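You operate a simulated robot arm through the tools that you are given. There is no shell and no other tool. Be economical: measure what you need, move in short steps, check, and stop when the job is done.

The job below is to be done with a simulated robot arm. You get a single attempt, and the scene is never put back.

Task
Scrub the crust off the battery clamp, then grease its top.
Fine: pad back where it lay, brush back in its cup.

The check looks at the end state, three seconds after you hand in, the way a careful person would. Anything else that was tipped, shoved, dropped, spilled or broken makes it a failure.

Robot
A 7-joint arm with a two-finger parallel gripper, fixed in place. Base frame: the origin is at the foot of the arm, x ahead of it, y to its left, z up; the work surface is at about z = 85. Units: cm, rad, N and s.
With the tool pointing down near the work surface it reaches from about 30 to 70 cm from the base axis. Its first joint turns from -1.152 to 1.152 rad. Payload 1.57 kg.
The tool frame sits at the grasp point between the pads (the TCP): z along the fingers, y along the line on which they close. The tips reach 3 cm beyond it. The gripper opens to 11 cm. The fingers are 2.4 cm wide and 1.2 cm thick; the gripper's body (4.8 by 11.2 cm) begins 7.8 cm behind the TCP.
Orientation is that of the tool frame in the base frame, as a unit quaternion [w, x, y, z]. With the fingers straight down and closing along the base's y, the tool's x points along the base's -x, its y along +y and its z along -z.

Tools
- The arm moves only by the tool play_rows. Its arguments are lists of equal length, an entry for each row: "claw": the gripper command, from -1 (fully open) to 1 (shut), values between in proportion; "dp": the shift along the base's x, y, z in cm, a list of three; "turn": the turn, a rotation vector about the base's x, y, z in degrees, a list of three. In form: {"claw": [claw, ...], "dp": [[x, y, z], ...], "turn": [[ax, ay, az], ...]}. A call has 1 to 12 rows; each row is the pose to reach, as a shift and turn from the pose commanded when the call began. Rows are played at 5 a second. More than 5 cm and 0.15 rad between two rows, or a gripper value outside its range, and nothing of the call is played. Where a pose cannot be reached the arm comes as near as it can. A force on the tool above 40 N (or 10 N above the force at the start of the call, whichever is more), or a blocked arm, ends the call early, and 0.2 s more pass. The fingers move at their own pace (about 10.8 cm/s each) and stop on an object; they squeeze with about 36 N. The grip force told is the motor's: it shows also when the fingers shut on nothing. Time passes only in rows, and 0.2 s behind the last, so rows that repeat a pose let the fingers close. The reply holds the time, the measured pose of the TCP, the force on the tool along the base axes, the opening and the grip force, in the units named above and with some noise.
- Cameras (640 x 400 px; columns grow to the right, rows downward): "scene" is fixed at [17, -39.9, 140.22]; the picture's right is [0.71, -0.70, 0.00], its down [-0.41, -0.42, -0.81] and it looks along [0.57, 0.58, -0.58] (base axes); focal length 227 px, centre (320, 200). "wrist" rides on the gripper at [-3.6, 0, -8] in the tool frame; the picture's right is [0.00, -1.00, 0.00], its down [0.97, 0.00, -0.24] and it looks along [0.24, 0.00, 0.97] (tool axes); focal length 218 px, centre (320, 200).
- capture(camera): a new picture of that camera. No time passes.
- locate(camera, pixels): for up to 12 pixels [column, row] of the newest picture of that camera ("zoom" is the newest enlarged one), the place [x, y, z] in the base frame of the surface seen there, good to about 0.2 cm. No time passes.
- enlarge(camera, box): a new picture of the part [left, top, right, bottom] of that camera's present view, enlarged. No time passes.
- job_done(): hands the job in; it is judged then, once.

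Work in short steps. Measure before you move; look again where a grasp or a placing could have gone wrong, and mend it. You have 80 turns and 54 pictures in all, those below and enlarged ones among them. Open the gripper and draw the arm clear of the work before you hand the job in, unless the task says otherwise; then end with one line.

The tools are called after "Emit:" as a command line: name --argument value ..., lists and objects as JSON in quotes. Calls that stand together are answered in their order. play_rows: Moves the arm, as the interface text tells. Its arguments: {"type":"object","properties":{"claw":{"type":"array"},"dp":{"type":"array"},"turn":{"type":"array"}},"required":["claw","dp","turn"]} The other tools are called the same way: capture (camera) takes a picture; locate (camera, pixels) gives the place of the surface under pixels of a picture; enlarge (camera, box) takes an enlarged picture of a part of a camera's view; job_done () hands the job in.

At the start:

```text
clock: 0.0
position: [36.69, -23.44, 123.7]
tool_rot: [0.0, 0.0, 1.0, -0.001]
force: [0.5, 0.2, 0.4]
width: 10.99
finger_force: 0.1
```

scene: 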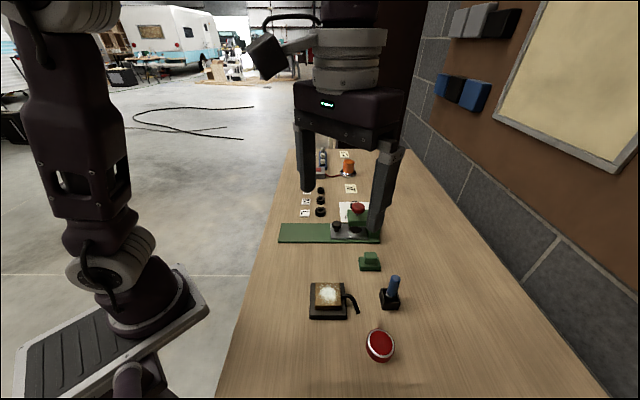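
wrist: 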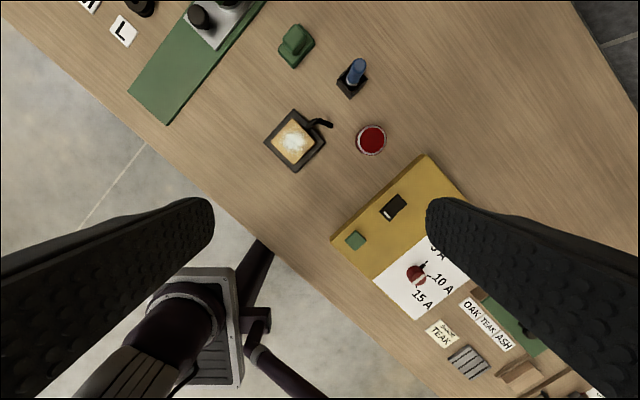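

The scene shows a block with crust at about (328,296), a green pad (370,261), a brush in a cup (391,292) and a red tin (380,345). I'll enlarge both views to measure.

Emit:
enlarge --camera "scene" --box '[290, 230, 430, 370]'

Emit:
enlarge --camera "wrist" --box '[240, 0, 420, 180]'

Emit:
locate --camera "wrist" --pixels '[[293, 142], [293, 110], [264, 138], [296, 171], [328, 140], [371, 139], [357, 70], [350, 85], [296, 45], [296, 32], [330, 123], [400, 120]]'

Emit:
locate --camera "scene" --pixels '[[328, 294], [316, 284], [341, 284], [342, 307], [315, 307], [370, 255], [370, 268], [394, 279], [391, 306], [380, 344], [380, 330], [355, 303]]'

```text
2.86 times, centred on (360, 300) of scene
```

zoom: 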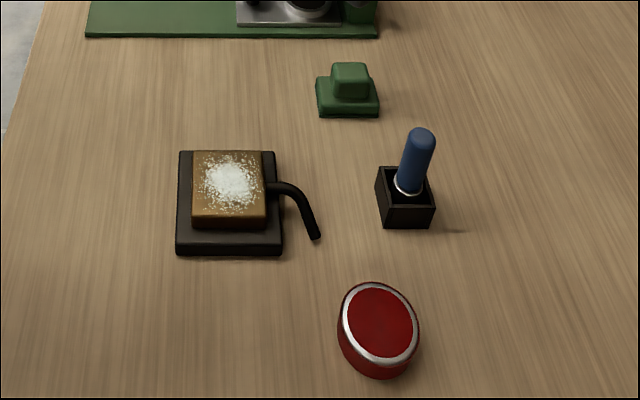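

```text
2.22 times, centred on (330, 90) of wrist
```

zoom: 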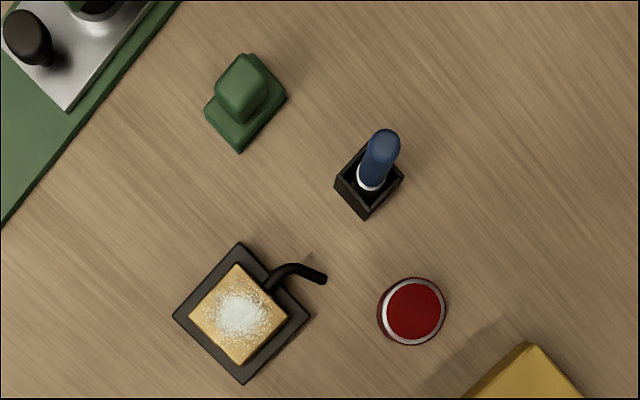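

```text
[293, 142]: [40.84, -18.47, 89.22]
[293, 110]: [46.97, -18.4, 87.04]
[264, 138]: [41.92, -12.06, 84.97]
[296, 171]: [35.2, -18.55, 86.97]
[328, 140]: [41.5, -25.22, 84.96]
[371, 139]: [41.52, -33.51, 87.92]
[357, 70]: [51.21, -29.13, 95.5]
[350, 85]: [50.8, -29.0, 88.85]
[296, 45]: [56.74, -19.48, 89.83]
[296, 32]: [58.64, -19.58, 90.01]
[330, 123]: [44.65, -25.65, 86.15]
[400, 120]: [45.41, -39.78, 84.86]
```

```text
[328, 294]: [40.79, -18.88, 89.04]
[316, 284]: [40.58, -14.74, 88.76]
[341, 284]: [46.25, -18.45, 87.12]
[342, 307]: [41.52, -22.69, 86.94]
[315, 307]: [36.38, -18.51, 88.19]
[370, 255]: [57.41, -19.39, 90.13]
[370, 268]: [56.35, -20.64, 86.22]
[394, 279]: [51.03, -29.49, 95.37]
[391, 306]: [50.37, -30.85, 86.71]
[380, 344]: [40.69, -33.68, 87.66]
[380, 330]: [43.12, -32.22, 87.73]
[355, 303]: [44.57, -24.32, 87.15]
```

The crusted block is at about (40.9,-18.4), top z 89, and the pad with its knob at (57.4,-19.4). The edges of both run at 45°. I'll move above the pad, turn by -45°, and look.

Emit:
play_rows --claw '[-1, -1, -1, -0.6, -0.4, -0.2, -0.2, -0.2]' --dp '[[3, 0.5, -2], [6, 1, -4], [9, 2, -7], [12, 2.5, -10], [15, 3, -13], [18, 3.5, -16], [20.5, 4, -19], [20.5, 4, -19]]' --turn '[[0, 0, -7.5], [0, 0, -15], [0, 0, -22.5], [0, 0, -30], [0, 0, -37.5], [0, 0, -45], [0, 0, -45], [0, 0, -45]]'

Emit:
capture --camera "wrist"

```text
clock: 1.8
position: [57.17, -19.31, 105.07]
tool_rot: [0.0, 0.383, 0.924, -0.001]
force: [0.1, 0.4, -0.8]
width: 6.56
finger_force: 0.2
```

```text
49 pictures are left
```

wrist: 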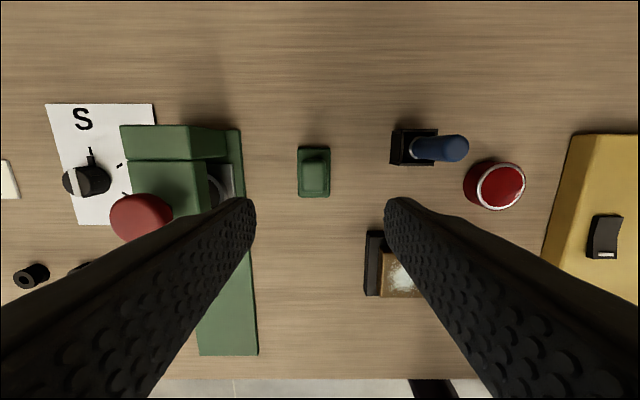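

The pad is aligned with the tool at (313,172). I'll measure its base and knob edges, and the brush and cup.

Emit:
enlarge --camera "wrist" --box '[270, 110, 550, 285]'

Emit:
locate --camera "wrist" --pixels '[[315, 172], [304, 162], [324, 162], [304, 188], [324, 188], [300, 150], [328, 150], [300, 194], [328, 194], [455, 148], [425, 148], [500, 186]]'

```text
2.29 times, centred on (410, 198) of wrist
```

zoom: 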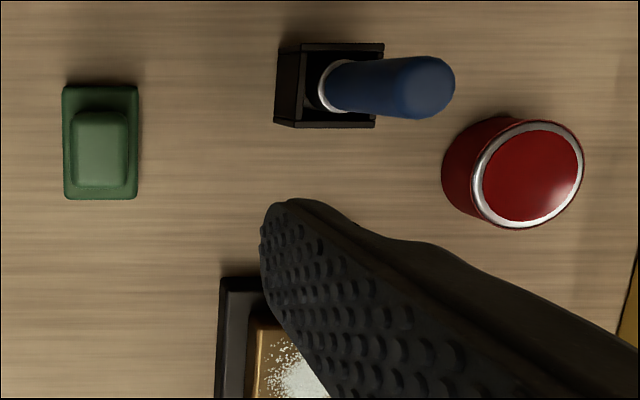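

```text
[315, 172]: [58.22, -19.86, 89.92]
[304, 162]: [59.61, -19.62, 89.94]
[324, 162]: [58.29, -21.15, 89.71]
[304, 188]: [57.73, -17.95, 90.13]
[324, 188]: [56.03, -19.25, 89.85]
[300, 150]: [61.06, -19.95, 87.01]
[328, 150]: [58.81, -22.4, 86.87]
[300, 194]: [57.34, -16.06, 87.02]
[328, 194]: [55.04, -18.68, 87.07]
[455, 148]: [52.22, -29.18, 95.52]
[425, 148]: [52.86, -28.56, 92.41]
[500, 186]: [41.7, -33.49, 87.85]
```

Pad centre is about (58.0,-19.4), base top at z 87, knob top at z 90. I'll descend around the knob and stop just short to check.

Emit:
play_rows --claw '[-0.2, -0.2, -0.2, -0.2, -0.2, -0.2]' --dp '[[0.75, 0, -3], [0.75, 0, -6], [0.75, 0, -9], [0.75, 0, -11.5], [0.75, 0, -13], [0.75, 0, -13]]' --turn '[[0, 0, 0], [0, 0, 0], [0, 0, 0], [0, 0, 0], [0, 0, 0], [0, 0, 0]]'

Emit:
capture --camera "wrist"

```text
clock: 3.2
position: [57.76, -19.33, 91.85]
tool_rot: [-0.001, 0.383, 0.924, 0.0]
force: [1.0, 0.6, -0.4]
width: 6.59
finger_force: 0.1
```

```text
47 pictures are left
```

wrist: 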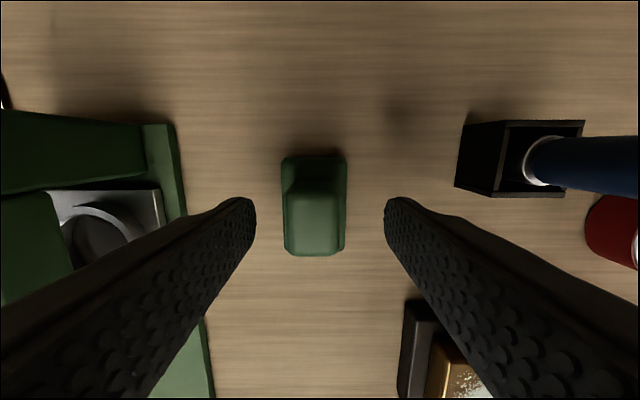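

Knob at column 314 is centred between the fingers (to ~0.2 cm). I'll descend the last 1.4 cm and close.

Emit:
play_rows --claw '[-0.2, -0.2, 0.2, 0.6, 1, 1, 1]' --dp '[[0.15, 0.05, -0.7], [0.15, 0.05, -1.3], [0.15, 0.05, -1.3], [0.15, 0.05, -1.3], [0.15, 0.05, -1.3], [0.15, 0.05, -1.3], [0.15, 0.05, -1.3]]' --turn '[[0, 0, 0], [0, 0, 0], [0, 0, 0], [0, 0, 0], [0, 0, 0], [0, 0, 0], [0, 0, 0]]'

```text
clock: 4.8
position: [57.99, -19.38, 90.52]
tool_rot: [-0.001, 0.383, 0.924, 0.0]
force: [-0.1, 0.8, 0.6]
width: 2.71
finger_force: 35.6
```

The pad is held (width 2.71), TCP 5.5 above the pad's underside. I'll lift and carry it to a spot above the block, then look.

Emit:
play_rows --claw '[1, 1, 1, 1, 1, 1, 1, 1, 1]' --dp '[[0, 0, 2], [0, 0, 5], [0, 0, 8], [-3.5, 0.2, 10], [-7, 0.4, 10], [-10.5, 0.6, 10], [-14, 0.8, 10], [-17.1, 1, 10], [-17.1, 1, 10]]' --turn '[[0, 0, 0], [0, 0, 0], [0, 0, 0], [0, 0, 0], [0, 0, 0], [0, 0, 0], [0, 0, 0], [0, 0, 0], [0, 0, 0]]'

Emit:
capture --camera "wrist"

Emit:
enlarge --camera "scene" --box '[270, 210, 430, 370]'

```text
clock: 6.8
position: [40.88, -18.47, 100.42]
tool_rot: [0.0, 0.383, 0.924, 0.0]
force: [0.2, -0.7, -0.6]
width: 2.7
finger_force: 35.8
```

```text
46 pictures are left
```

wrist: 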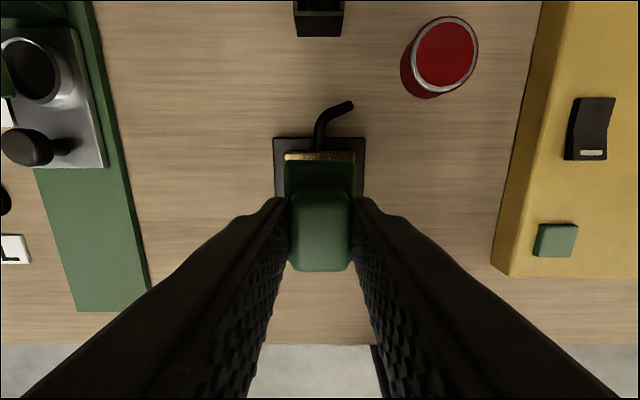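

```text
2.50 times, centred on (350, 290) of scene
```

zoom: 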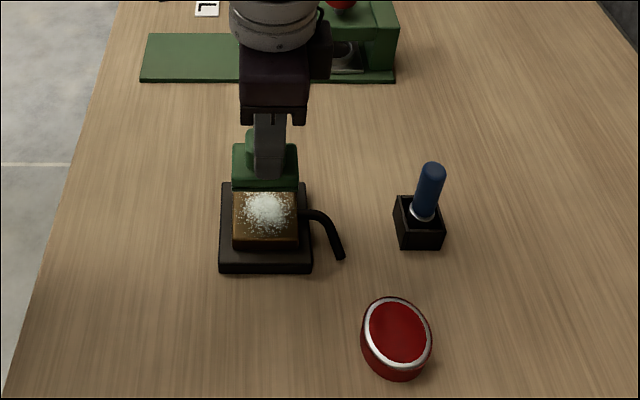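

The pad is centred over the block (columns 284–355). I'll descend gently to contact near TCP z 94.6, reading the force.

Emit:
play_rows --claw '[1, 1, 1, 1, 1]' --dp '[[0, 0, -2], [0, 0, -4], [0, 0, -5.2], [0, 0, -5.5], [0, 0, -5.5]]' --turn '[[0, 0, 0], [0, 0, 0], [0, 0, 0], [0, 0, 0], [0, 0, 0]]'

Emit:
enlarge --camera "scene" --box '[290, 250, 370, 330]'

```text
clock: 8.0
position: [40.98, -18.34, 94.9]
tool_rot: [0.0, 0.383, 0.924, 0.0]
force: [0.5, 0.0, -0.4]
width: 2.72
finger_force: 36.3
```

```text
5.00 times, centred on (330, 290) of scene
```

zoom: 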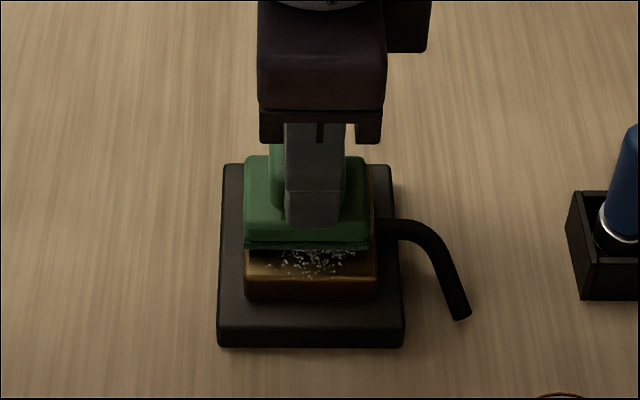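

No contact yet (force about zero). I'll lower in small steps.

Emit:
play_rows --claw '[1, 1, 1, 1]' --dp '[[0, 0, -0.15], [0, 0, -0.3], [0, 0, -0.4], [0, 0, -0.4]]' --turn '[[0, 0, 0], [0, 0, 0], [0, 0, 0], [0, 0, 0]]'

```text
clock: 9.0
position: [40.89, -18.33, 94.53]
tool_rot: [0.0, 0.383, 0.924, 0.0]
force: [-0.7, -0.9, -2.6]
width: 2.73
finger_force: 35.9
```

Force changed to -2.6 along z, maybe first contact. I'll go 0.15 lower to confirm.

Emit:
play_rows --claw '[1, 1, 1]' --dp '[[0, 0, -0.08], [0, 0, -0.15], [0, 0, -0.15]]' --turn '[[0, 0, 0], [0, 0, 0], [0, 0, 0]]'

```text
clock: 9.8
position: [41.1, -18.41, 94.49]
tool_rot: [0.001, 0.382, 0.924, 0.0]
force: [-3.2, 3.2, 27.0]
width: 2.74
finger_force: 36.2
```

Solid contact: 27 N, too much. I'll ease up 0.1 cm and do a first stroke along the (1,1) direction, then check.

Emit:
play_rows --claw '[1, 1, 1, 1, 1, 1, 1, 1, 1]' --dp '[[0, 0, 0.1], [0, 0, 0.1], [0.3, 0.3, 0.1], [0.6, 0.6, 0.1], [0.9, 0.9, 0.1], [0.6, 0.6, 0.1], [0.3, 0.3, 0.1], [0, 0, 0.1], [0, 0, 0.1]]' --turn '[[0, 0, 0], [0, 0, 0], [0, 0, 0], [0, 0, 0], [0, 0, 0], [0, 0, 0], [0, 0, 0], [0, 0, 0], [0, 0, 0]]'

Emit:
enlarge --camera "scene" --box '[290, 250, 370, 330]'

```text
clock: 11.8
position: [40.97, -18.52, 94.42]
tool_rot: [0.0, 0.383, 0.924, -0.001]
force: [0.4, 0.4, 1.4]
width: 2.72
finger_force: 35.9
```

```text
5.00 times, centred on (330, 290) of scene
```

zoom: 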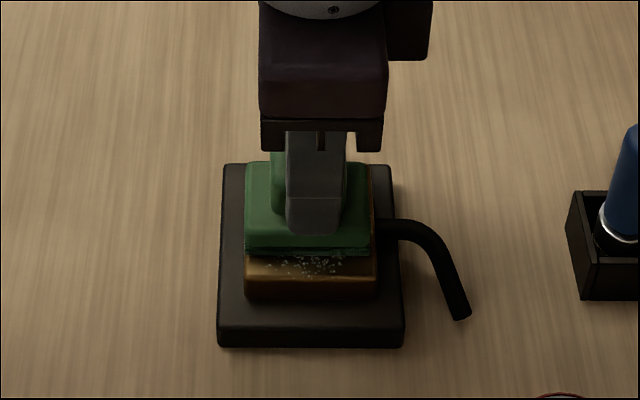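

The clamp stayed put (plate edges unchanged at 218–404). I'll press 0.05 cm more and do full strokes both ways.

Emit:
play_rows --claw '[1, 1, 1, 1, 1, 1, 1, 1, 1, 1, 1, 1]' --dp '[[0, 0, -0.05], [-0.4, -0.4, -0.05], [-0.8, -0.8, -0.05], [-1.1, -1.1, -0.05], [-0.6, -0.6, -0.05], [0, 0, -0.05], [0.6, 0.6, -0.05], [1.1, 1.1, -0.05], [0.6, 0.6, -0.05], [0, 0, -0.05], [-0.6, -0.6, -0.05], [-1.1, -1.1, -0.05]]' --turn '[[0, 0, 0], [0, 0, 0], [0, 0, 0], [0, 0, 0], [0, 0, 0], [0, 0, 0], [0, 0, 0], [0, 0, 0], [0, 0, 0], [0, 0, 0], [0, 0, 0], [0, 0, 0]]'

Emit:
enlarge --camera "scene" --box '[290, 250, 370, 330]'

```text
clock: 14.4
position: [39.8, -19.51, 94.43]
tool_rot: [0.0, 0.381, 0.924, 0.0]
force: [4.5, 2.9, 17.5]
width: 2.71
finger_force: 36.2
```

```text
5.00 times, centred on (330, 290) of scene
```

zoom: 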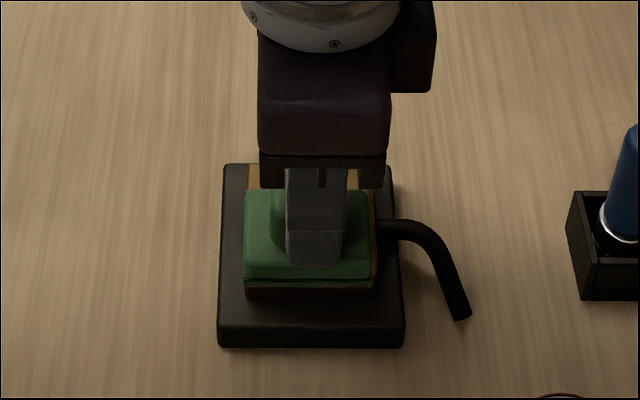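

Good force (17 N), clamp unmoved. More strokes, ending at the far end to reveal the near part.

Emit:
play_rows --claw '[1, 1, 1, 1, 1, 1, 1, 1, 1, 1, 1, 1]' --dp '[[0.5, 0.5, 0], [1.1, 1.1, 0], [1.7, 1.7, 0], [2.2, 2.2, 0], [1.7, 1.7, 0], [1.1, 1.1, 0], [0.5, 0.5, 0], [0, 0, 0], [0.5, 0.5, 0], [1.1, 1.1, 0], [1.7, 1.7, 0], [2.2, 2.2, 0]]' --turn '[[0, 0, 0], [0, 0, 0], [0, 0, 0], [0, 0, 0], [0, 0, 0], [0, 0, 0], [0, 0, 0], [0, 0, 0], [0, 0, 0], [0, 0, 0], [0, 0, 0], [0, 0, 0]]'

Emit:
enlarge --camera "scene" --box '[290, 250, 370, 330]'

```text
clock: 17.0
position: [41.96, -17.38, 94.5]
tool_rot: [0.0, 0.382, 0.924, 0.0]
force: [-1.7, -1.7, 3.6]
width: 2.72
finger_force: 35.9
```

```text
5.00 times, centred on (330, 290) of scene
```

zoom: 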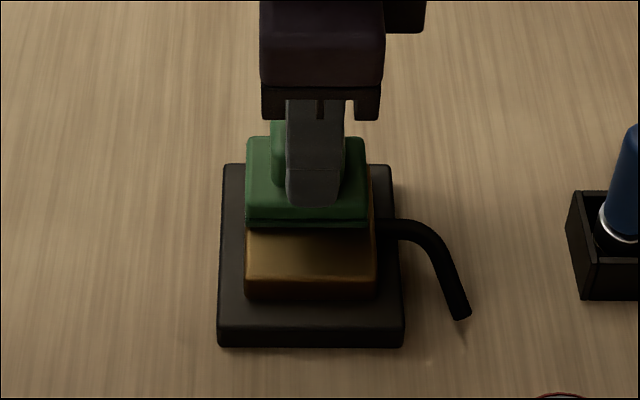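

The near part is clean. I'll lift and see the whole top.

Emit:
play_rows --claw '[1, 1, 1, 1, 1]' --dp '[[0, 0, 2], [0, 0, 4.5], [2, 0, 7], [5, 0, 7], [5, 0, 7]]' --turn '[[0, 0, 0], [0, 0, 0], [0, 0, 0], [0, 0, 0], [0, 0, 0]]'

Emit:
enlarge --camera "scene" --box '[290, 250, 370, 330]'

```text
clock: 18.2
position: [47.22, -17.35, 101.27]
tool_rot: [0.0, 0.382, 0.924, -0.001]
force: [-0.1, -0.4, -0.1]
width: 2.71
finger_force: 36.0
```

```text
5.00 times, centred on (330, 290) of scene
```

zoom: 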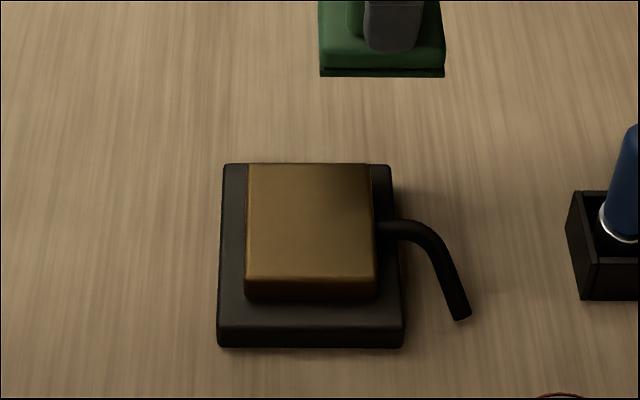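

The top is clean. The net commanded offset from the pickup pose is (-11.0, +2.1, +11.0), so I'll carry the pad back by the reverse and lower it almost to the table.

Emit:
play_rows --claw '[1, 1, 1, 1, 1, 1, 1, 1, 1]' --dp '[[3.5, -0.7, 0], [7, -1.4, 0], [11, -2.1, 0], [11, -2.1, -3], [11, -2.1, -6], [11, -2.1, -9], [11, -2.1, -10.4], [11, -2.1, -10.8], [11, -2.1, -10.8]]' --turn '[[0, 0, 0], [0, 0, 0], [0, 0, 0], [0, 0, 0], [0, 0, 0], [0, 0, 0], [0, 0, 0], [0, 0, 0], [0, 0, 0]]'

```text
clock: 20.2
position: [57.93, -19.29, 90.61]
tool_rot: [0.0, 0.382, 0.924, -0.001]
force: [0.4, 0.4, -0.2]
width: 2.7
finger_force: 36.2
```

The TCP is 0.1 above the pickup height with no contact. I'll lower to 90.5, open to about 6 cm, and rise straight.

Emit:
play_rows --claw '[1, 1, 0.7, 0.4, 0, -0.2, -0.2, -0.2, -0.2, -0.2]' --dp '[[0, 0, -0.12], [0, 0, -0.18], [0, 0, -0.18], [0, 0, -0.18], [0, 0, -0.18], [0, 0, -0.18], [0, 0, 2], [0, 0, 5], [0, 0, 9], [0, 0, 12]]' --turn '[[0, 0, 0], [0, 0, 0], [0, 0, 0], [0, 0, 0], [0, 0, 0], [0, 0, 0], [0, 0, 0], [0, 0, 0], [0, 0, 0], [0, 0, 0]]'

Emit:
capture --camera "wrist"

Emit:
locate --camera "wrist" --pixels '[[315, 180]]'

```text
clock: 22.4
position: [57.95, -19.31, 102.69]
tool_rot: [-0.001, 0.383, 0.924, -0.001]
force: [0.2, -0.5, 0.3]
width: 6.6
finger_force: 0.1
```

```text
39 pictures are left
```

wrist: 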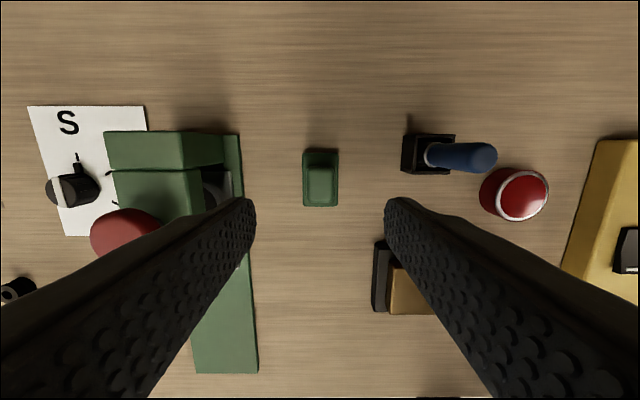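

```text
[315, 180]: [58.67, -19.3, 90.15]
```

Check the pad corners against the original, and measure the brush, cup, and tin.

Emit:
locate --camera "wrist" --pixels '[[305, 154], [336, 154], [305, 204], [336, 204], [320, 185], [488, 156], [440, 154], [404, 136], [454, 136], [404, 173], [450, 173], [522, 196]]'

Emit:
enlarge --camera "scene" --box '[360, 265, 430, 365]'

```text
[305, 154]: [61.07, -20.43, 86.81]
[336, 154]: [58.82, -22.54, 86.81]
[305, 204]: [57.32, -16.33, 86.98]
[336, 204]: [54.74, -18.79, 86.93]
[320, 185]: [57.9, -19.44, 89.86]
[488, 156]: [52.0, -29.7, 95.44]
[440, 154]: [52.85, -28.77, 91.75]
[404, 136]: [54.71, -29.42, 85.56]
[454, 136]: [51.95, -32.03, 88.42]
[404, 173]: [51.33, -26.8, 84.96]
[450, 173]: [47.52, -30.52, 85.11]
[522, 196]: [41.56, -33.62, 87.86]
```

```text
4.00 times, centred on (395, 315) of scene
```

zoom: 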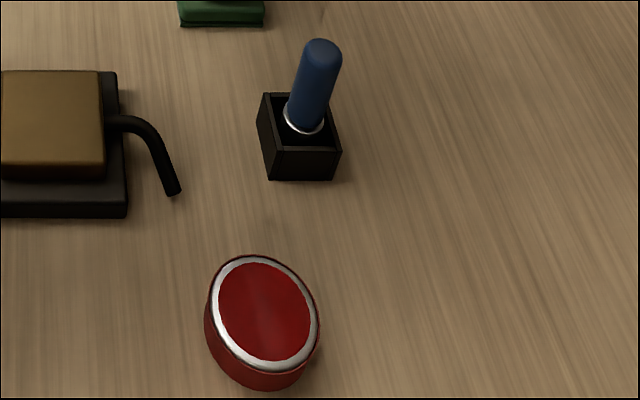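

The pad is back within about 0.2 cm. Now I'll measure the cup rim and handle in the enlarged scene view.

Emit:
locate --camera "zoom" --pixels '[[266, 96], [276, 151], [338, 151], [327, 97], [321, 50], [312, 80], [305, 110], [303, 130], [306, 170], [255, 262], [263, 310], [300, 355]]'

Emit:
enlarge --camera "wrist" --box '[380, 110, 580, 235]'

```text
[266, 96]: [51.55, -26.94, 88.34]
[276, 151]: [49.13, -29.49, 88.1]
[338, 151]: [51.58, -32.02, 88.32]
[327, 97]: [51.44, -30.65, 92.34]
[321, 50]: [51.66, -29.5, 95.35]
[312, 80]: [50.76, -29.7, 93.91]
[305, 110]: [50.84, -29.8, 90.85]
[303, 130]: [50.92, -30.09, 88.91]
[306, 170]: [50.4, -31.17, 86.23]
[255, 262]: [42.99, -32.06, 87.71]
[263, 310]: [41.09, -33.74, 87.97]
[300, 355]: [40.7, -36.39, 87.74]
```

```text
3.20 times, centred on (480, 172) of wrist
```

zoom: 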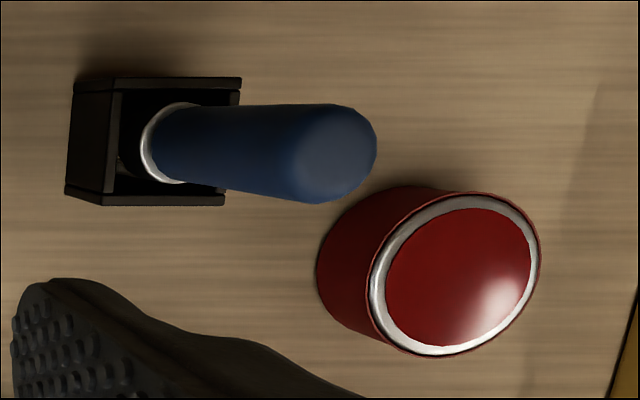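

The cup centre and upright handle are at (51.57,-29.48), handle top 95.5, cup rim 88.3. I'll move above the handle at this height and look down.

Emit:
play_rows --claw '[-0.2, -0.2, -0.2, -0.2, -0.2]' --dp '[[-2, -3, 0], [-4, -6, 0], [-5.5, -9, 0], [-6.4, -10.15, 0], [-6.4, -10.15, 0]]' --turn '[[0, 0, 0], [0, 0, 0], [0, 0, 0], [0, 0, 0], [0, 0, 0]]'

Emit:
capture --camera "wrist"

```text
clock: 23.6
position: [51.75, -29.53, 102.52]
tool_rot: [0.0, 0.382, 0.924, 0.0]
force: [0.4, 0.4, 0.2]
width: 6.6
finger_force: 0.0
```

```text
36 pictures are left
```

wrist: 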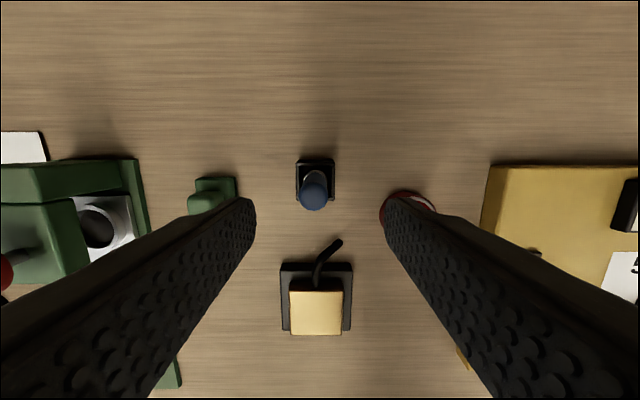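

Handle top at column 314, slightly left of centre (320). Locating it.

Emit:
locate --camera "wrist" --pixels '[[314, 195], [303, 195], [325, 195], [298, 163], [333, 163], [314, 205]]'

```text
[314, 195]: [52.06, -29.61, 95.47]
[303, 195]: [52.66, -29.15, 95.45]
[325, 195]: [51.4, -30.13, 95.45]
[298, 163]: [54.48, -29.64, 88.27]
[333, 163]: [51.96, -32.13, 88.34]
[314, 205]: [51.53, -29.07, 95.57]
```

Shift of about 0.2 along the closing line; I'll descend to TCP z 93.5 and close.

Emit:
play_rows --claw '[-0.2, -0.2, -0.2, -0.2, -0.2, 0.2, 0.6, 1, 1, 1]' --dp '[[0.15, 0.15, -3], [0.15, 0.15, -6], [0.15, 0.15, -8], [0.15, 0.15, -9], [0.15, 0.15, -9], [0.15, 0.15, -9], [0.15, 0.15, -9], [0.15, 0.15, -9], [0.15, 0.15, -9], [0.15, 0.15, -9]]' --turn '[[0, 0, 0], [0, 0, 0], [0, 0, 0], [0, 0, 0], [0, 0, 0], [0, 0, 0], [0, 0, 0], [0, 0, 0], [0, 0, 0], [0, 0, 0]]'

Emit:
enlarge --camera "scene" --box '[340, 220, 440, 320]'

```text
clock: 25.8
position: [51.95, -29.37, 93.76]
tool_rot: [0.0, 0.382, 0.924, 0.0]
force: [-0.8, 0.4, 1.0]
width: 2.06
finger_force: 34.0
```

```text
4.00 times, centred on (390, 270) of scene
```

zoom: 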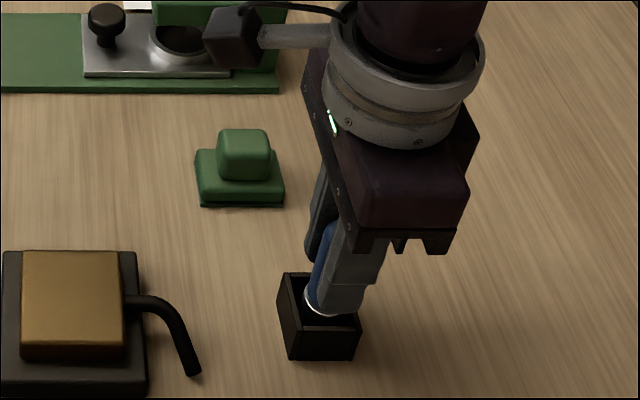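

The handle is gripped (2.06 wide), slightly off finger centre but within the pad. I'll lift straight out and look at the brush.

Emit:
play_rows --claw '[1, 1, 1, 1, 1]' --dp '[[0, 0, 1.5], [0, 0, 3.5], [0, 0, 6], [0, 0, 8], [0, 0, 8]]' --turn '[[0, 0, 0], [0, 0, 0], [0, 0, 0], [0, 0, 0], [0, 0, 0]]'

Emit:
enlarge --camera "scene" --box '[350, 220, 430, 320]'

Emit:
capture --camera "wrist"

```text
clock: 27.0
position: [51.98, -29.33, 101.45]
tool_rot: [0.001, 0.382, 0.924, 0.0]
force: [-0.2, -0.5, -0.2]
width: 2.05
finger_force: 33.6
```

```text
4.00 times, centred on (390, 270) of scene
```

zoom: 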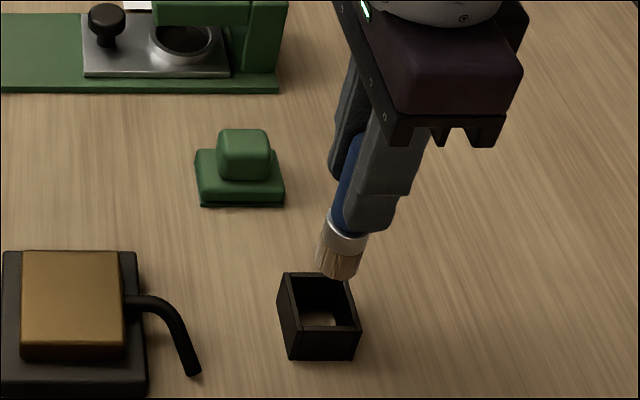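

```text
33 pictures are left
```

wrist: 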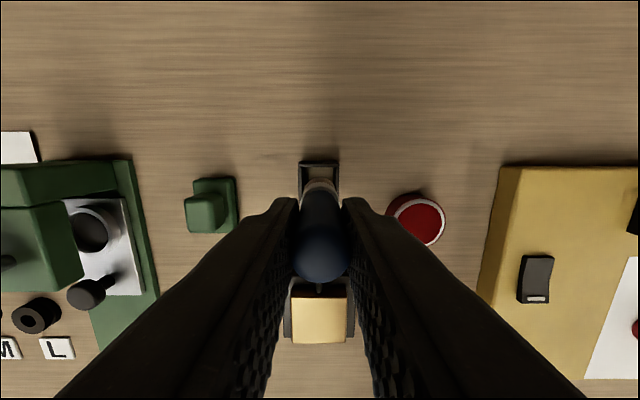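

The brush is out, bristles down. I'll measure the bristle tip and the tin from these pictures.

Emit:
locate --camera "zoom" --pixels '[[338, 274], [340, 258], [322, 268], [356, 275], [345, 222], [321, 340]]'

Emit:
locate --camera "wrist" --pixels '[[418, 221], [398, 218], [440, 222], [420, 200], [425, 241], [320, 165], [320, 190]]'

```text
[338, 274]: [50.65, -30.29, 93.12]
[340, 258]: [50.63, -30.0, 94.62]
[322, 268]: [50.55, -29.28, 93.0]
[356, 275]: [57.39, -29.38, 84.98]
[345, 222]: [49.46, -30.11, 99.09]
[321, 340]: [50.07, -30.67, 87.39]
```

```text
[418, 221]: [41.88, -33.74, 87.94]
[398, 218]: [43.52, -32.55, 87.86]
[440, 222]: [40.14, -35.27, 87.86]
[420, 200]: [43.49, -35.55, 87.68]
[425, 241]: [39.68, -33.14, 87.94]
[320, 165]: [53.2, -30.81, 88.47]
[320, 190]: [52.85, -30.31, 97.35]
```

Bristle end is about 8.45 below the TCP and the tin centre is (41.5,-33.85), surface z 87.9. I'll move over the tin and lower to just above.

Emit:
play_rows --claw '[1, 1, 1, 1, 1, 1, 1]' --dp '[[-3.5, -1.6, 0], [-7, -3.2, 0], [-10.3, -4.7, 0], [-10.3, -4.7, -2], [-10.3, -4.7, -4], [-10.3, -4.7, -4.8], [-10.3, -4.7, -4.8]]' --turn '[[0, 0, 0], [0, 0, 0], [0, 0, 0], [0, 0, 0], [0, 0, 0], [0, 0, 0], [0, 0, 0]]'

Emit:
enlarge --camera "scene" --box '[340, 290, 440, 390]'

```text
clock: 28.6
position: [41.64, -34.19, 96.78]
tool_rot: [0.001, 0.381, 0.924, 0.0]
force: [-0.4, -0.5, -1.4]
width: 2.07
finger_force: 33.9
```

```text
4.00 times, centred on (390, 340) of scene
```

zoom: 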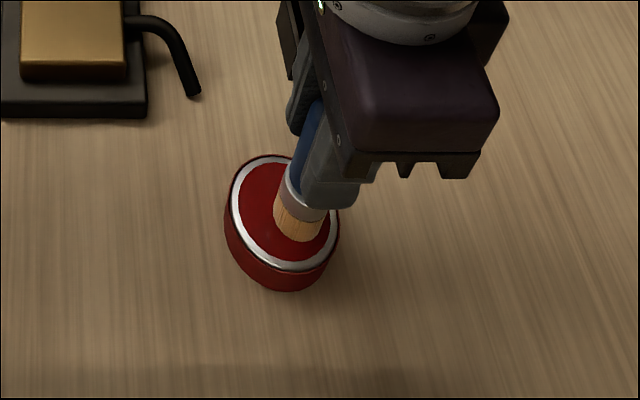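

The bristles sit a bit right/near of the tin centre (298,225 vs 283,212). I'll shift by (+0.2,+0.6) and lower in small steps to touch.

Emit:
play_rows --claw '[1, 1, 1, 1, 1]' --dp '[[0.2, 0.6, 0], [0.2, 0.6, -0.2], [0.2, 0.6, -0.35], [0.2, 0.6, -0.45], [0.2, 0.6, -0.45]]' --turn '[[0, 0, 0], [0, 0, 0], [0, 0, 0], [0, 0, 0], [0, 0, 0]]'

Emit:
enlarge --camera "scene" --box '[340, 290, 440, 390]'

```text
clock: 29.8
position: [41.88, -33.53, 96.46]
tool_rot: [0.002, 0.382, 0.924, -0.001]
force: [4.5, -3.5, 21.5]
width: 2.05
finger_force: 34.2
```

```text
4.00 times, centred on (390, 340) of scene
```

zoom: 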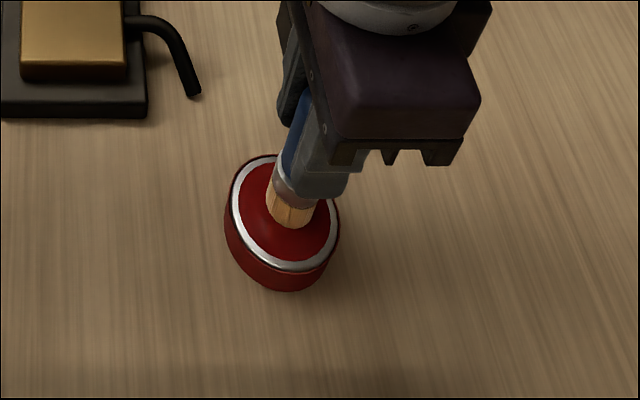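

Contact at TCP z ≈ 96.5 with 21 N. I'll raise 3 cm and see whether the bristles picked up grease.

Emit:
play_rows --claw '[1, 1, 1]' --dp '[[0, 0, 1.5], [0, 0, 3], [0, 0, 3]]' --turn '[[0, 0, 0], [0, 0, 0], [0, 0, 0]]'

Emit:
enlarge --camera "scene" --box '[350, 290, 430, 370]'

```text
clock: 30.6
position: [41.86, -33.53, 99.36]
tool_rot: [0.0, 0.382, 0.924, -0.001]
force: [0.0, 0.3, -0.7]
width: 2.06
finger_force: 34.3
```

```text
5.00 times, centred on (390, 330) of scene
```

zoom: 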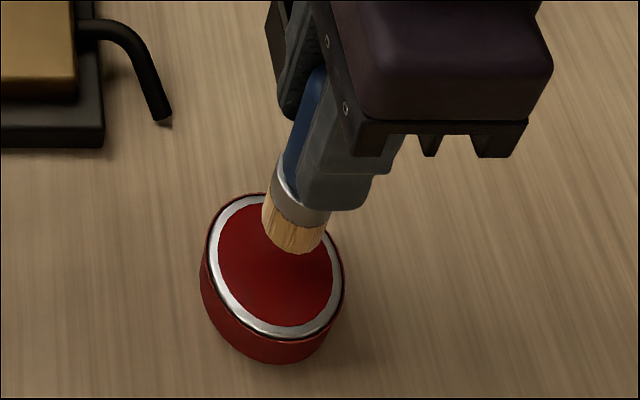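

Bristle change is unclear. I'll enlarge closely on the bristle end and the tin face.

Emit:
enlarge --camera "scene" --box '[370, 320, 402, 364]'

Emit:
capture --camera "wrist"

```text
9.09 times, centred on (386, 342) of scene
```

zoom: 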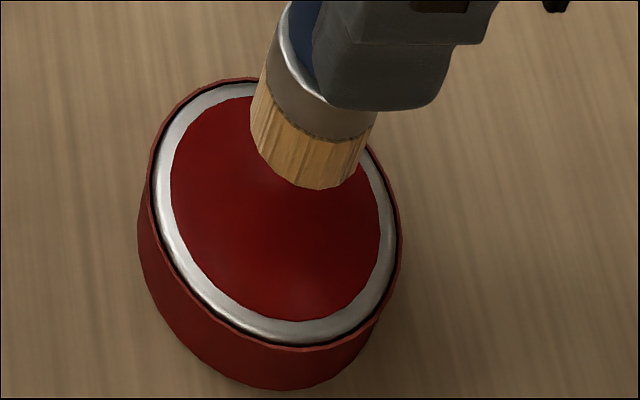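

```text
28 pictures are left
```

wrist: 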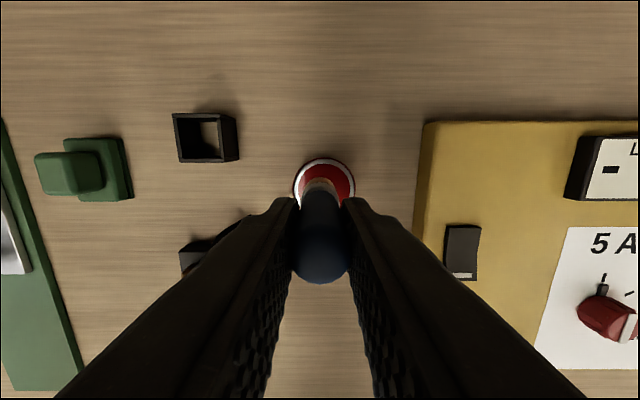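

The tin face is a red glossy fill in a silver rim, but the bristles show no clear colour. I'll dip again gently with a small stir to load the brush.

Emit:
play_rows --claw '[1, 1, 1, 1, 1, 1, 1, 1, 1, 1]' --dp '[[-0.2, -0.2, -1.5], [-0.2, -0.2, -2.7], [-0.2, -0.2, -2.93], [0.2, -0.2, -2.93], [0.2, 0.2, -2.93], [-0.2, 0.2, -2.93], [-0.5, -0.2, -2.93], [-0.2, -0.5, -2.93], [-0.2, -0.2, -2.93], [-0.2, -0.2, -2.93]]' --turn '[[0, 0, 0], [0, 0, 0], [0, 0, 0], [0, 0, 0], [0, 0, 0], [0, 0, 0], [0, 0, 0], [0, 0, 0], [0, 0, 0], [0, 0, 0]]'

Emit:
play_rows --claw '[1, 1, 1, 1]' --dp '[[0, 0, 1.5], [0, 0, 3.5], [0, 0, 5], [0, 0, 5]]' --turn '[[0, 0, 0], [0, 0, 0], [0, 0, 0], [0, 0, 0]]'

Emit:
enlarge --camera "scene" --box '[350, 290, 430, 370]'

```text
clock: 32.8
position: [41.52, -33.67, 96.44]
tool_rot: [-0.001, 0.382, 0.924, 0.001]
force: [-0.2, -0.7, -0.1]
width: 2.07
finger_force: 33.7
```

```text
clock: 33.8
position: [41.54, -33.72, 101.54]
tool_rot: [0.0, 0.383, 0.924, 0.001]
force: [-0.1, -0.2, -0.8]
width: 2.07
finger_force: 33.8
```

```text
5.00 times, centred on (390, 330) of scene
```

zoom: 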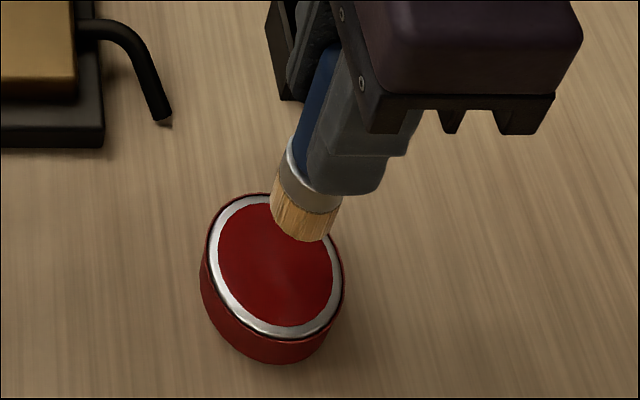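

The last dip read no force, so the brush may have slid up slightly in the grip. I'll lower again, feeling for contact.

Emit:
play_rows --claw '[1, 1, 1, 1, 1, 1]' --dp '[[0, 0, -2], [0, 0, -4], [0, 0, -4.9], [0, 0, -5.05], [0, 0, -5.1], [0, 0, -5.1]]' --turn '[[0, 0, 0], [0, 0, 0], [0, 0, 0], [0, 0, 0], [0, 0, 0], [0, 0, 0]]'

```text
clock: 35.2
position: [41.6, -33.69, 96.39]
tool_rot: [0.002, 0.381, 0.925, 0.0]
force: [5.6, -3.1, 22.4]
width: 2.06
finger_force: 33.9
```

Firm contact (22 N). I'll stir a little at slightly lower pressure, then lift and look.

Emit:
play_rows --claw '[1, 1, 1, 1, 1, 1, 1, 1, 1, 1]' --dp '[[0, 0, 0.04], [0.3, 0, 0.04], [0.3, 0.3, 0.04], [0, 0.3, 0.04], [-0.3, 0, 0.04], [0, -0.3, 0.04], [0, 0, 0.04], [0, 0, 1.5], [0, 0, 4], [0, 0, 5.1]]' --turn '[[0, 0, 0], [0, 0, 0], [0, 0, 0], [0, 0, 0], [0, 0, 0], [0, 0, 0], [0, 0, 0], [0, 0, 0], [0, 0, 0], [0, 0, 0]]'

Emit:
enlarge --camera "scene" --box '[350, 290, 430, 370]'

```text
clock: 37.4
position: [41.66, -33.67, 101.45]
tool_rot: [0.001, 0.383, 0.924, 0.0]
force: [0.1, -0.4, -0.5]
width: 2.05
finger_force: 33.9
```

```text
5.00 times, centred on (390, 330) of scene
```

zoom: 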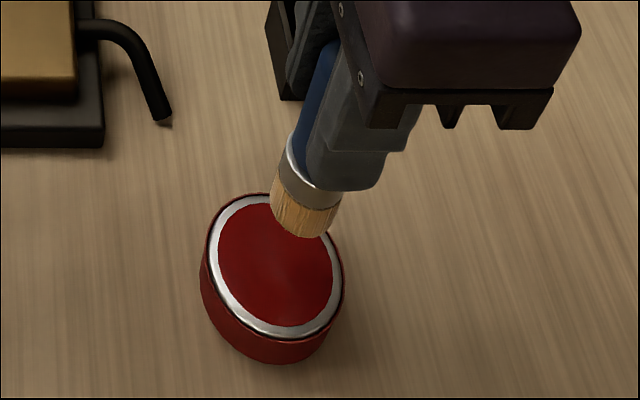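

No visible colour on the bristles, but the underside is hidden. I'll try a stroke on the clamp: carry over (41.1,-18.6) and lower to just above its top.

Emit:
play_rows --claw '[1, 1, 1, 1, 1, 1, 1]' --dp '[[-0.1, 4, 0], [-0.3, 8, 0], [-0.5, 12, 0], [-0.55, 15, 0], [-0.55, 15, -2], [-0.55, 15, -3.5], [-0.55, 15, -3.5]]' --turn '[[0, 0, 0], [0, 0, 0], [0, 0, 0], [0, 0, 0], [0, 0, 0], [0, 0, 0], [0, 0, 0]]'

Emit:
enlarge --camera "scene" --box '[290, 250, 370, 330]'

```text
clock: 39.0
position: [40.85, -18.59, 98.07]
tool_rot: [0.0, 0.383, 0.924, 0.0]
force: [-0.4, 0.4, -0.7]
width: 2.1
finger_force: 34.4
```

```text
5.00 times, centred on (330, 290) of scene
```

zoom: 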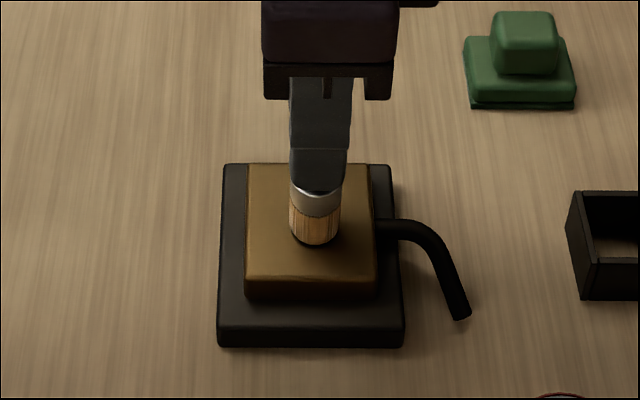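

Brush is centred over the clamp, just above. I'll touch down and do a short stroke along (1,1).

Emit:
play_rows --claw '[1, 1, 1, 1, 1]' --dp '[[0, 0, -0.25], [0, 0, -0.4], [0, 0, -0.5], [0, 0, -0.58], [0, 0, -0.58]]' --turn '[[0, 0, 0], [0, 0, 0], [0, 0, 0], [0, 0, 0], [0, 0, 0]]'

```text
clock: 40.2
position: [40.93, -18.76, 97.43]
tool_rot: [0.001, 0.383, 0.924, 0.0]
force: [-3.1, -5.3, 25.1]
width: 2.09
finger_force: 35.1
```

Contact at 25 N. Ease 0.06 and stroke ±1.2 cm along (1,1).

Emit:
play_rows --claw '[1, 1, 1, 1, 1, 1, 1, 1, 1, 1]' --dp '[[0, 0, 0.06], [0.4, 0.4, 0.06], [0.8, 0.8, 0.06], [1.2, 1.2, 0.06], [0.8, 0.8, 0.06], [0.4, 0.4, 0.06], [0, 0, 0.06], [0.4, 0.4, 0.06], [0.8, 0.8, 0.06], [1.2, 1.2, 0.06]]' --turn '[[0, 0, 0], [0, 0, 0], [0, 0, 0], [0, 0, 0], [0, 0, 0], [0, 0, 0], [0, 0, 0], [0, 0, 0], [0, 0, 0], [0, 0, 0]]'

Emit:
enlarge --camera "scene" --box '[290, 250, 370, 330]'

```text
clock: 42.4
position: [42.19, -17.6, 97.49]
tool_rot: [0.0, 0.382, 0.924, 0.0]
force: [-2.3, -2.1, 8.3]
width: 2.1
finger_force: 33.7
```

```text
5.00 times, centred on (330, 290) of scene
```

zoom: 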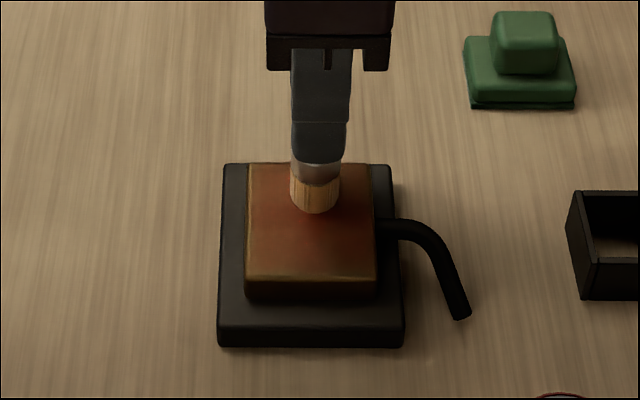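

Grease is spreading (red sheen on the top). I'll sweep around the perimeter of the top to cover it evenly.

Emit:
play_rows --claw '[1, 1, 1, 1, 1, 1, 1, 1, 1, 1, 1, 1]' --dp '[[0.85, -0.28, 0], [1.41, -0.85, 0], [0.71, -1.56, 0], [0, -2.26, 0], [-0.71, -2.97, 0], [-1.48, -2.19, 0], [-2.26, -1.41, 0], [-2.97, -0.71, 0], [-2.26, 0, 0], [-1.56, 0.71, 0], [-0.85, 1.41, 0], [0, 0, 0]]' --turn '[[0, 0, 0], [0, 0, 0], [0, 0, 0], [0, 0, 0], [0, 0, 0], [0, 0, 0], [0, 0, 0], [0, 0, 0], [0, 0, 0], [0, 0, 0], [0, 0, 0], [0, 0, 0]]'

Emit:
enlarge --camera "scene" --box '[290, 250, 370, 330]'

```text
clock: 45.0
position: [42.16, -17.48, 97.42]
tool_rot: [0.0, 0.382, 0.924, -0.001]
force: [-2.2, 2.1, 5.9]
width: 2.08
finger_force: 34.4
```

```text
5.00 times, centred on (330, 290) of scene
```

zoom: 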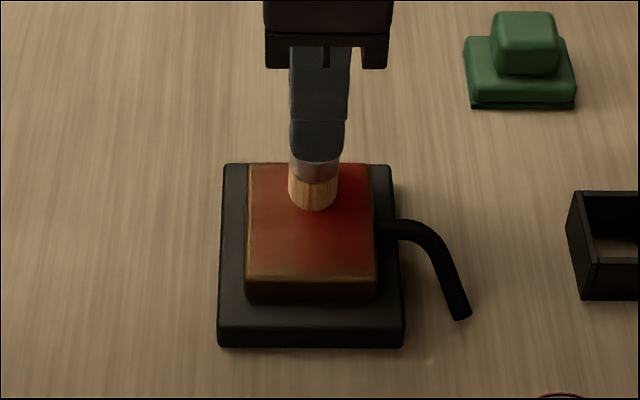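

Coverage is much better; one more pass along the middle and left side to even it out.

Emit:
play_rows --claw '[1, 1, 1, 1, 1, 1, 1, 1, 1, 1, 1, 1]' --dp '[[-0.7, -0.7, -0.02], [-1.4, -1.4, -0.02], [-1.9, -1.9, -0.02], [-2.5, -1.3, -0.02], [-2.97, -0.71, -0.02], [-2.26, 0, -0.02], [-1.56, 0.71, -0.02], [-0.85, 1.41, -0.02], [-0.4, 0.9, -0.02], [-1.1, 0.2, -0.02], [-1.8, -0.5, -0.02], [-1.8, -0.5, 2]]' --turn '[[0, 0, 0], [0, 0, 0], [0, 0, 0], [0, 0, 0], [0, 0, 0], [0, 0, 0], [0, 0, 0], [0, 0, 0], [0, 0, 0], [0, 0, 0], [0, 0, 0], [0, 0, 0]]'

Emit:
play_rows --claw '[1, 1, 1, 1]' --dp '[[0, 0, 3], [3, -2.5, 5], [6, -5, 5], [6, -5, 5]]' --turn '[[0, 0, 0], [0, 0, 0], [0, 0, 0], [0, 0, 0]]'

Emit:
enlarge --camera "scene" --box '[290, 240, 390, 340]'

```text
clock: 47.6
position: [40.34, -18.08, 99.47]
tool_rot: [0.0, 0.383, 0.924, 0.0]
force: [0.0, -0.5, -0.2]
width: 2.11
finger_force: 33.9
```

```text
clock: 48.6
position: [46.39, -22.93, 104.62]
tool_rot: [-0.001, 0.383, 0.924, 0.0]
force: [0.4, 0.5, -0.3]
width: 2.1
finger_force: 33.9
```

```text
4.00 times, centred on (340, 290) of scene
```

zoom: 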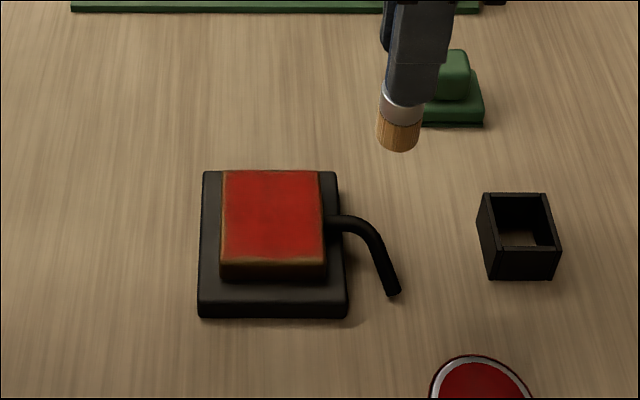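

The top is fully greased. I'll carry the brush back above its cup at (51.95,-29.37) and check alignment before lowering.

Emit:
play_rows --claw '[1, 1, 1, 1, 1]' --dp '[[2, -2.4, 0], [4, -4.8, 0], [5.56, -6.44, 0], [5.56, -6.44, -2.5], [5.56, -6.44, -2.5]]' --turn '[[0, 0, 0], [0, 0, 0], [0, 0, 0], [0, 0, 0], [0, 0, 0]]'

Emit:
capture --camera "wrist"

Emit:
enlarge --camera "scene" --box '[350, 220, 430, 320]'

```text
clock: 49.8
position: [52.14, -29.4, 101.99]
tool_rot: [0.0, 0.382, 0.924, 0.0]
force: [0.1, -0.2, -1.3]
width: 2.1
finger_force: 34.8
```

```text
21 pictures are left
```

wrist: 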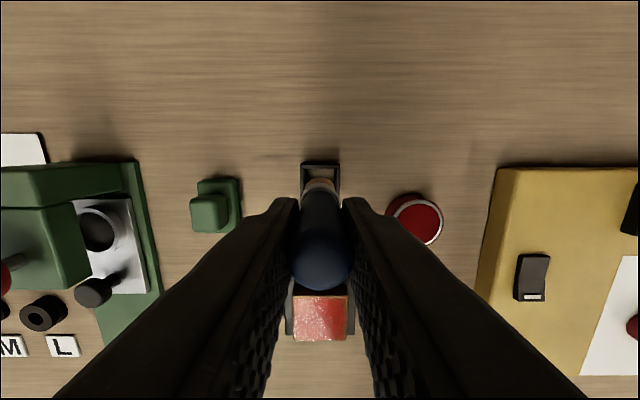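

```text
4.00 times, centred on (390, 270) of scene
```

zoom: 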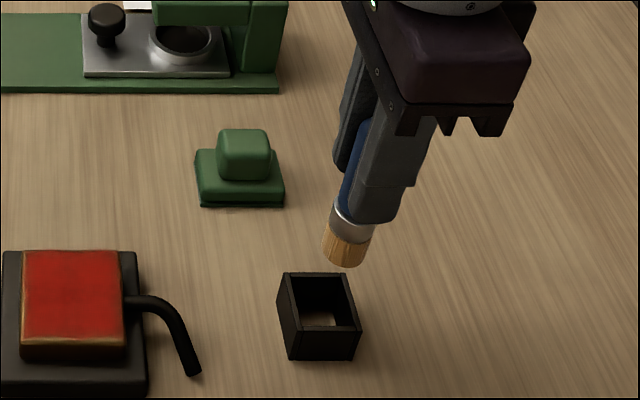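

Brush is in line with the cup as when lifted, 0.15 too far in x. I'll correct and lower to just above the rim.

Emit:
play_rows --claw '[1, 1, 1, 1]' --dp '[[-0.17, 0, -1.5], [-0.17, 0, -3.5], [-0.17, 0, -4.5], [-0.17, 0, -4.5]]' --turn '[[0, 0, 0], [0, 0, 0], [0, 0, 0], [0, 0, 0]]'

Emit:
enlarge --camera "scene" --box '[370, 265, 420, 315]'

Emit:
enlarge --camera "wrist" --box '[270, 120, 370, 220]'

```text
clock: 50.8
position: [51.83, -29.33, 97.53]
tool_rot: [0.0, 0.382, 0.924, 0.0]
force: [-0.5, 0.3, -0.3]
width: 2.1
finger_force: 34.0
```

```text
8.00 times, centred on (395, 290) of scene
```

zoom: 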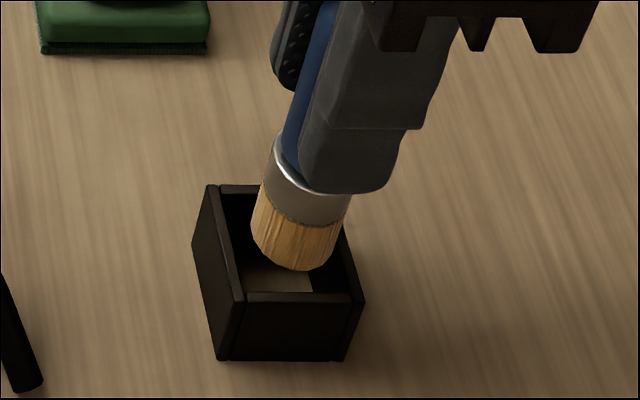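

```text
4.00 times, centred on (320, 170) of wrist
```

zoom: 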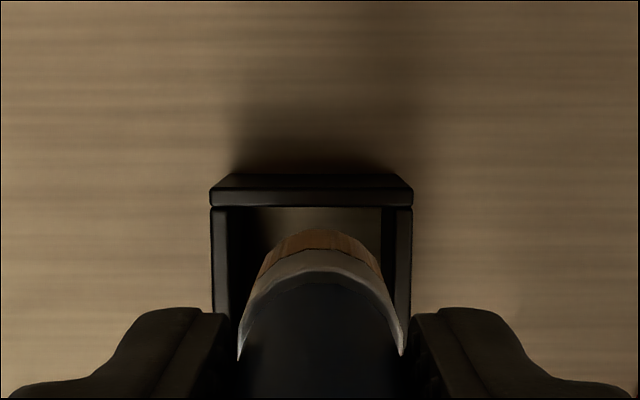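

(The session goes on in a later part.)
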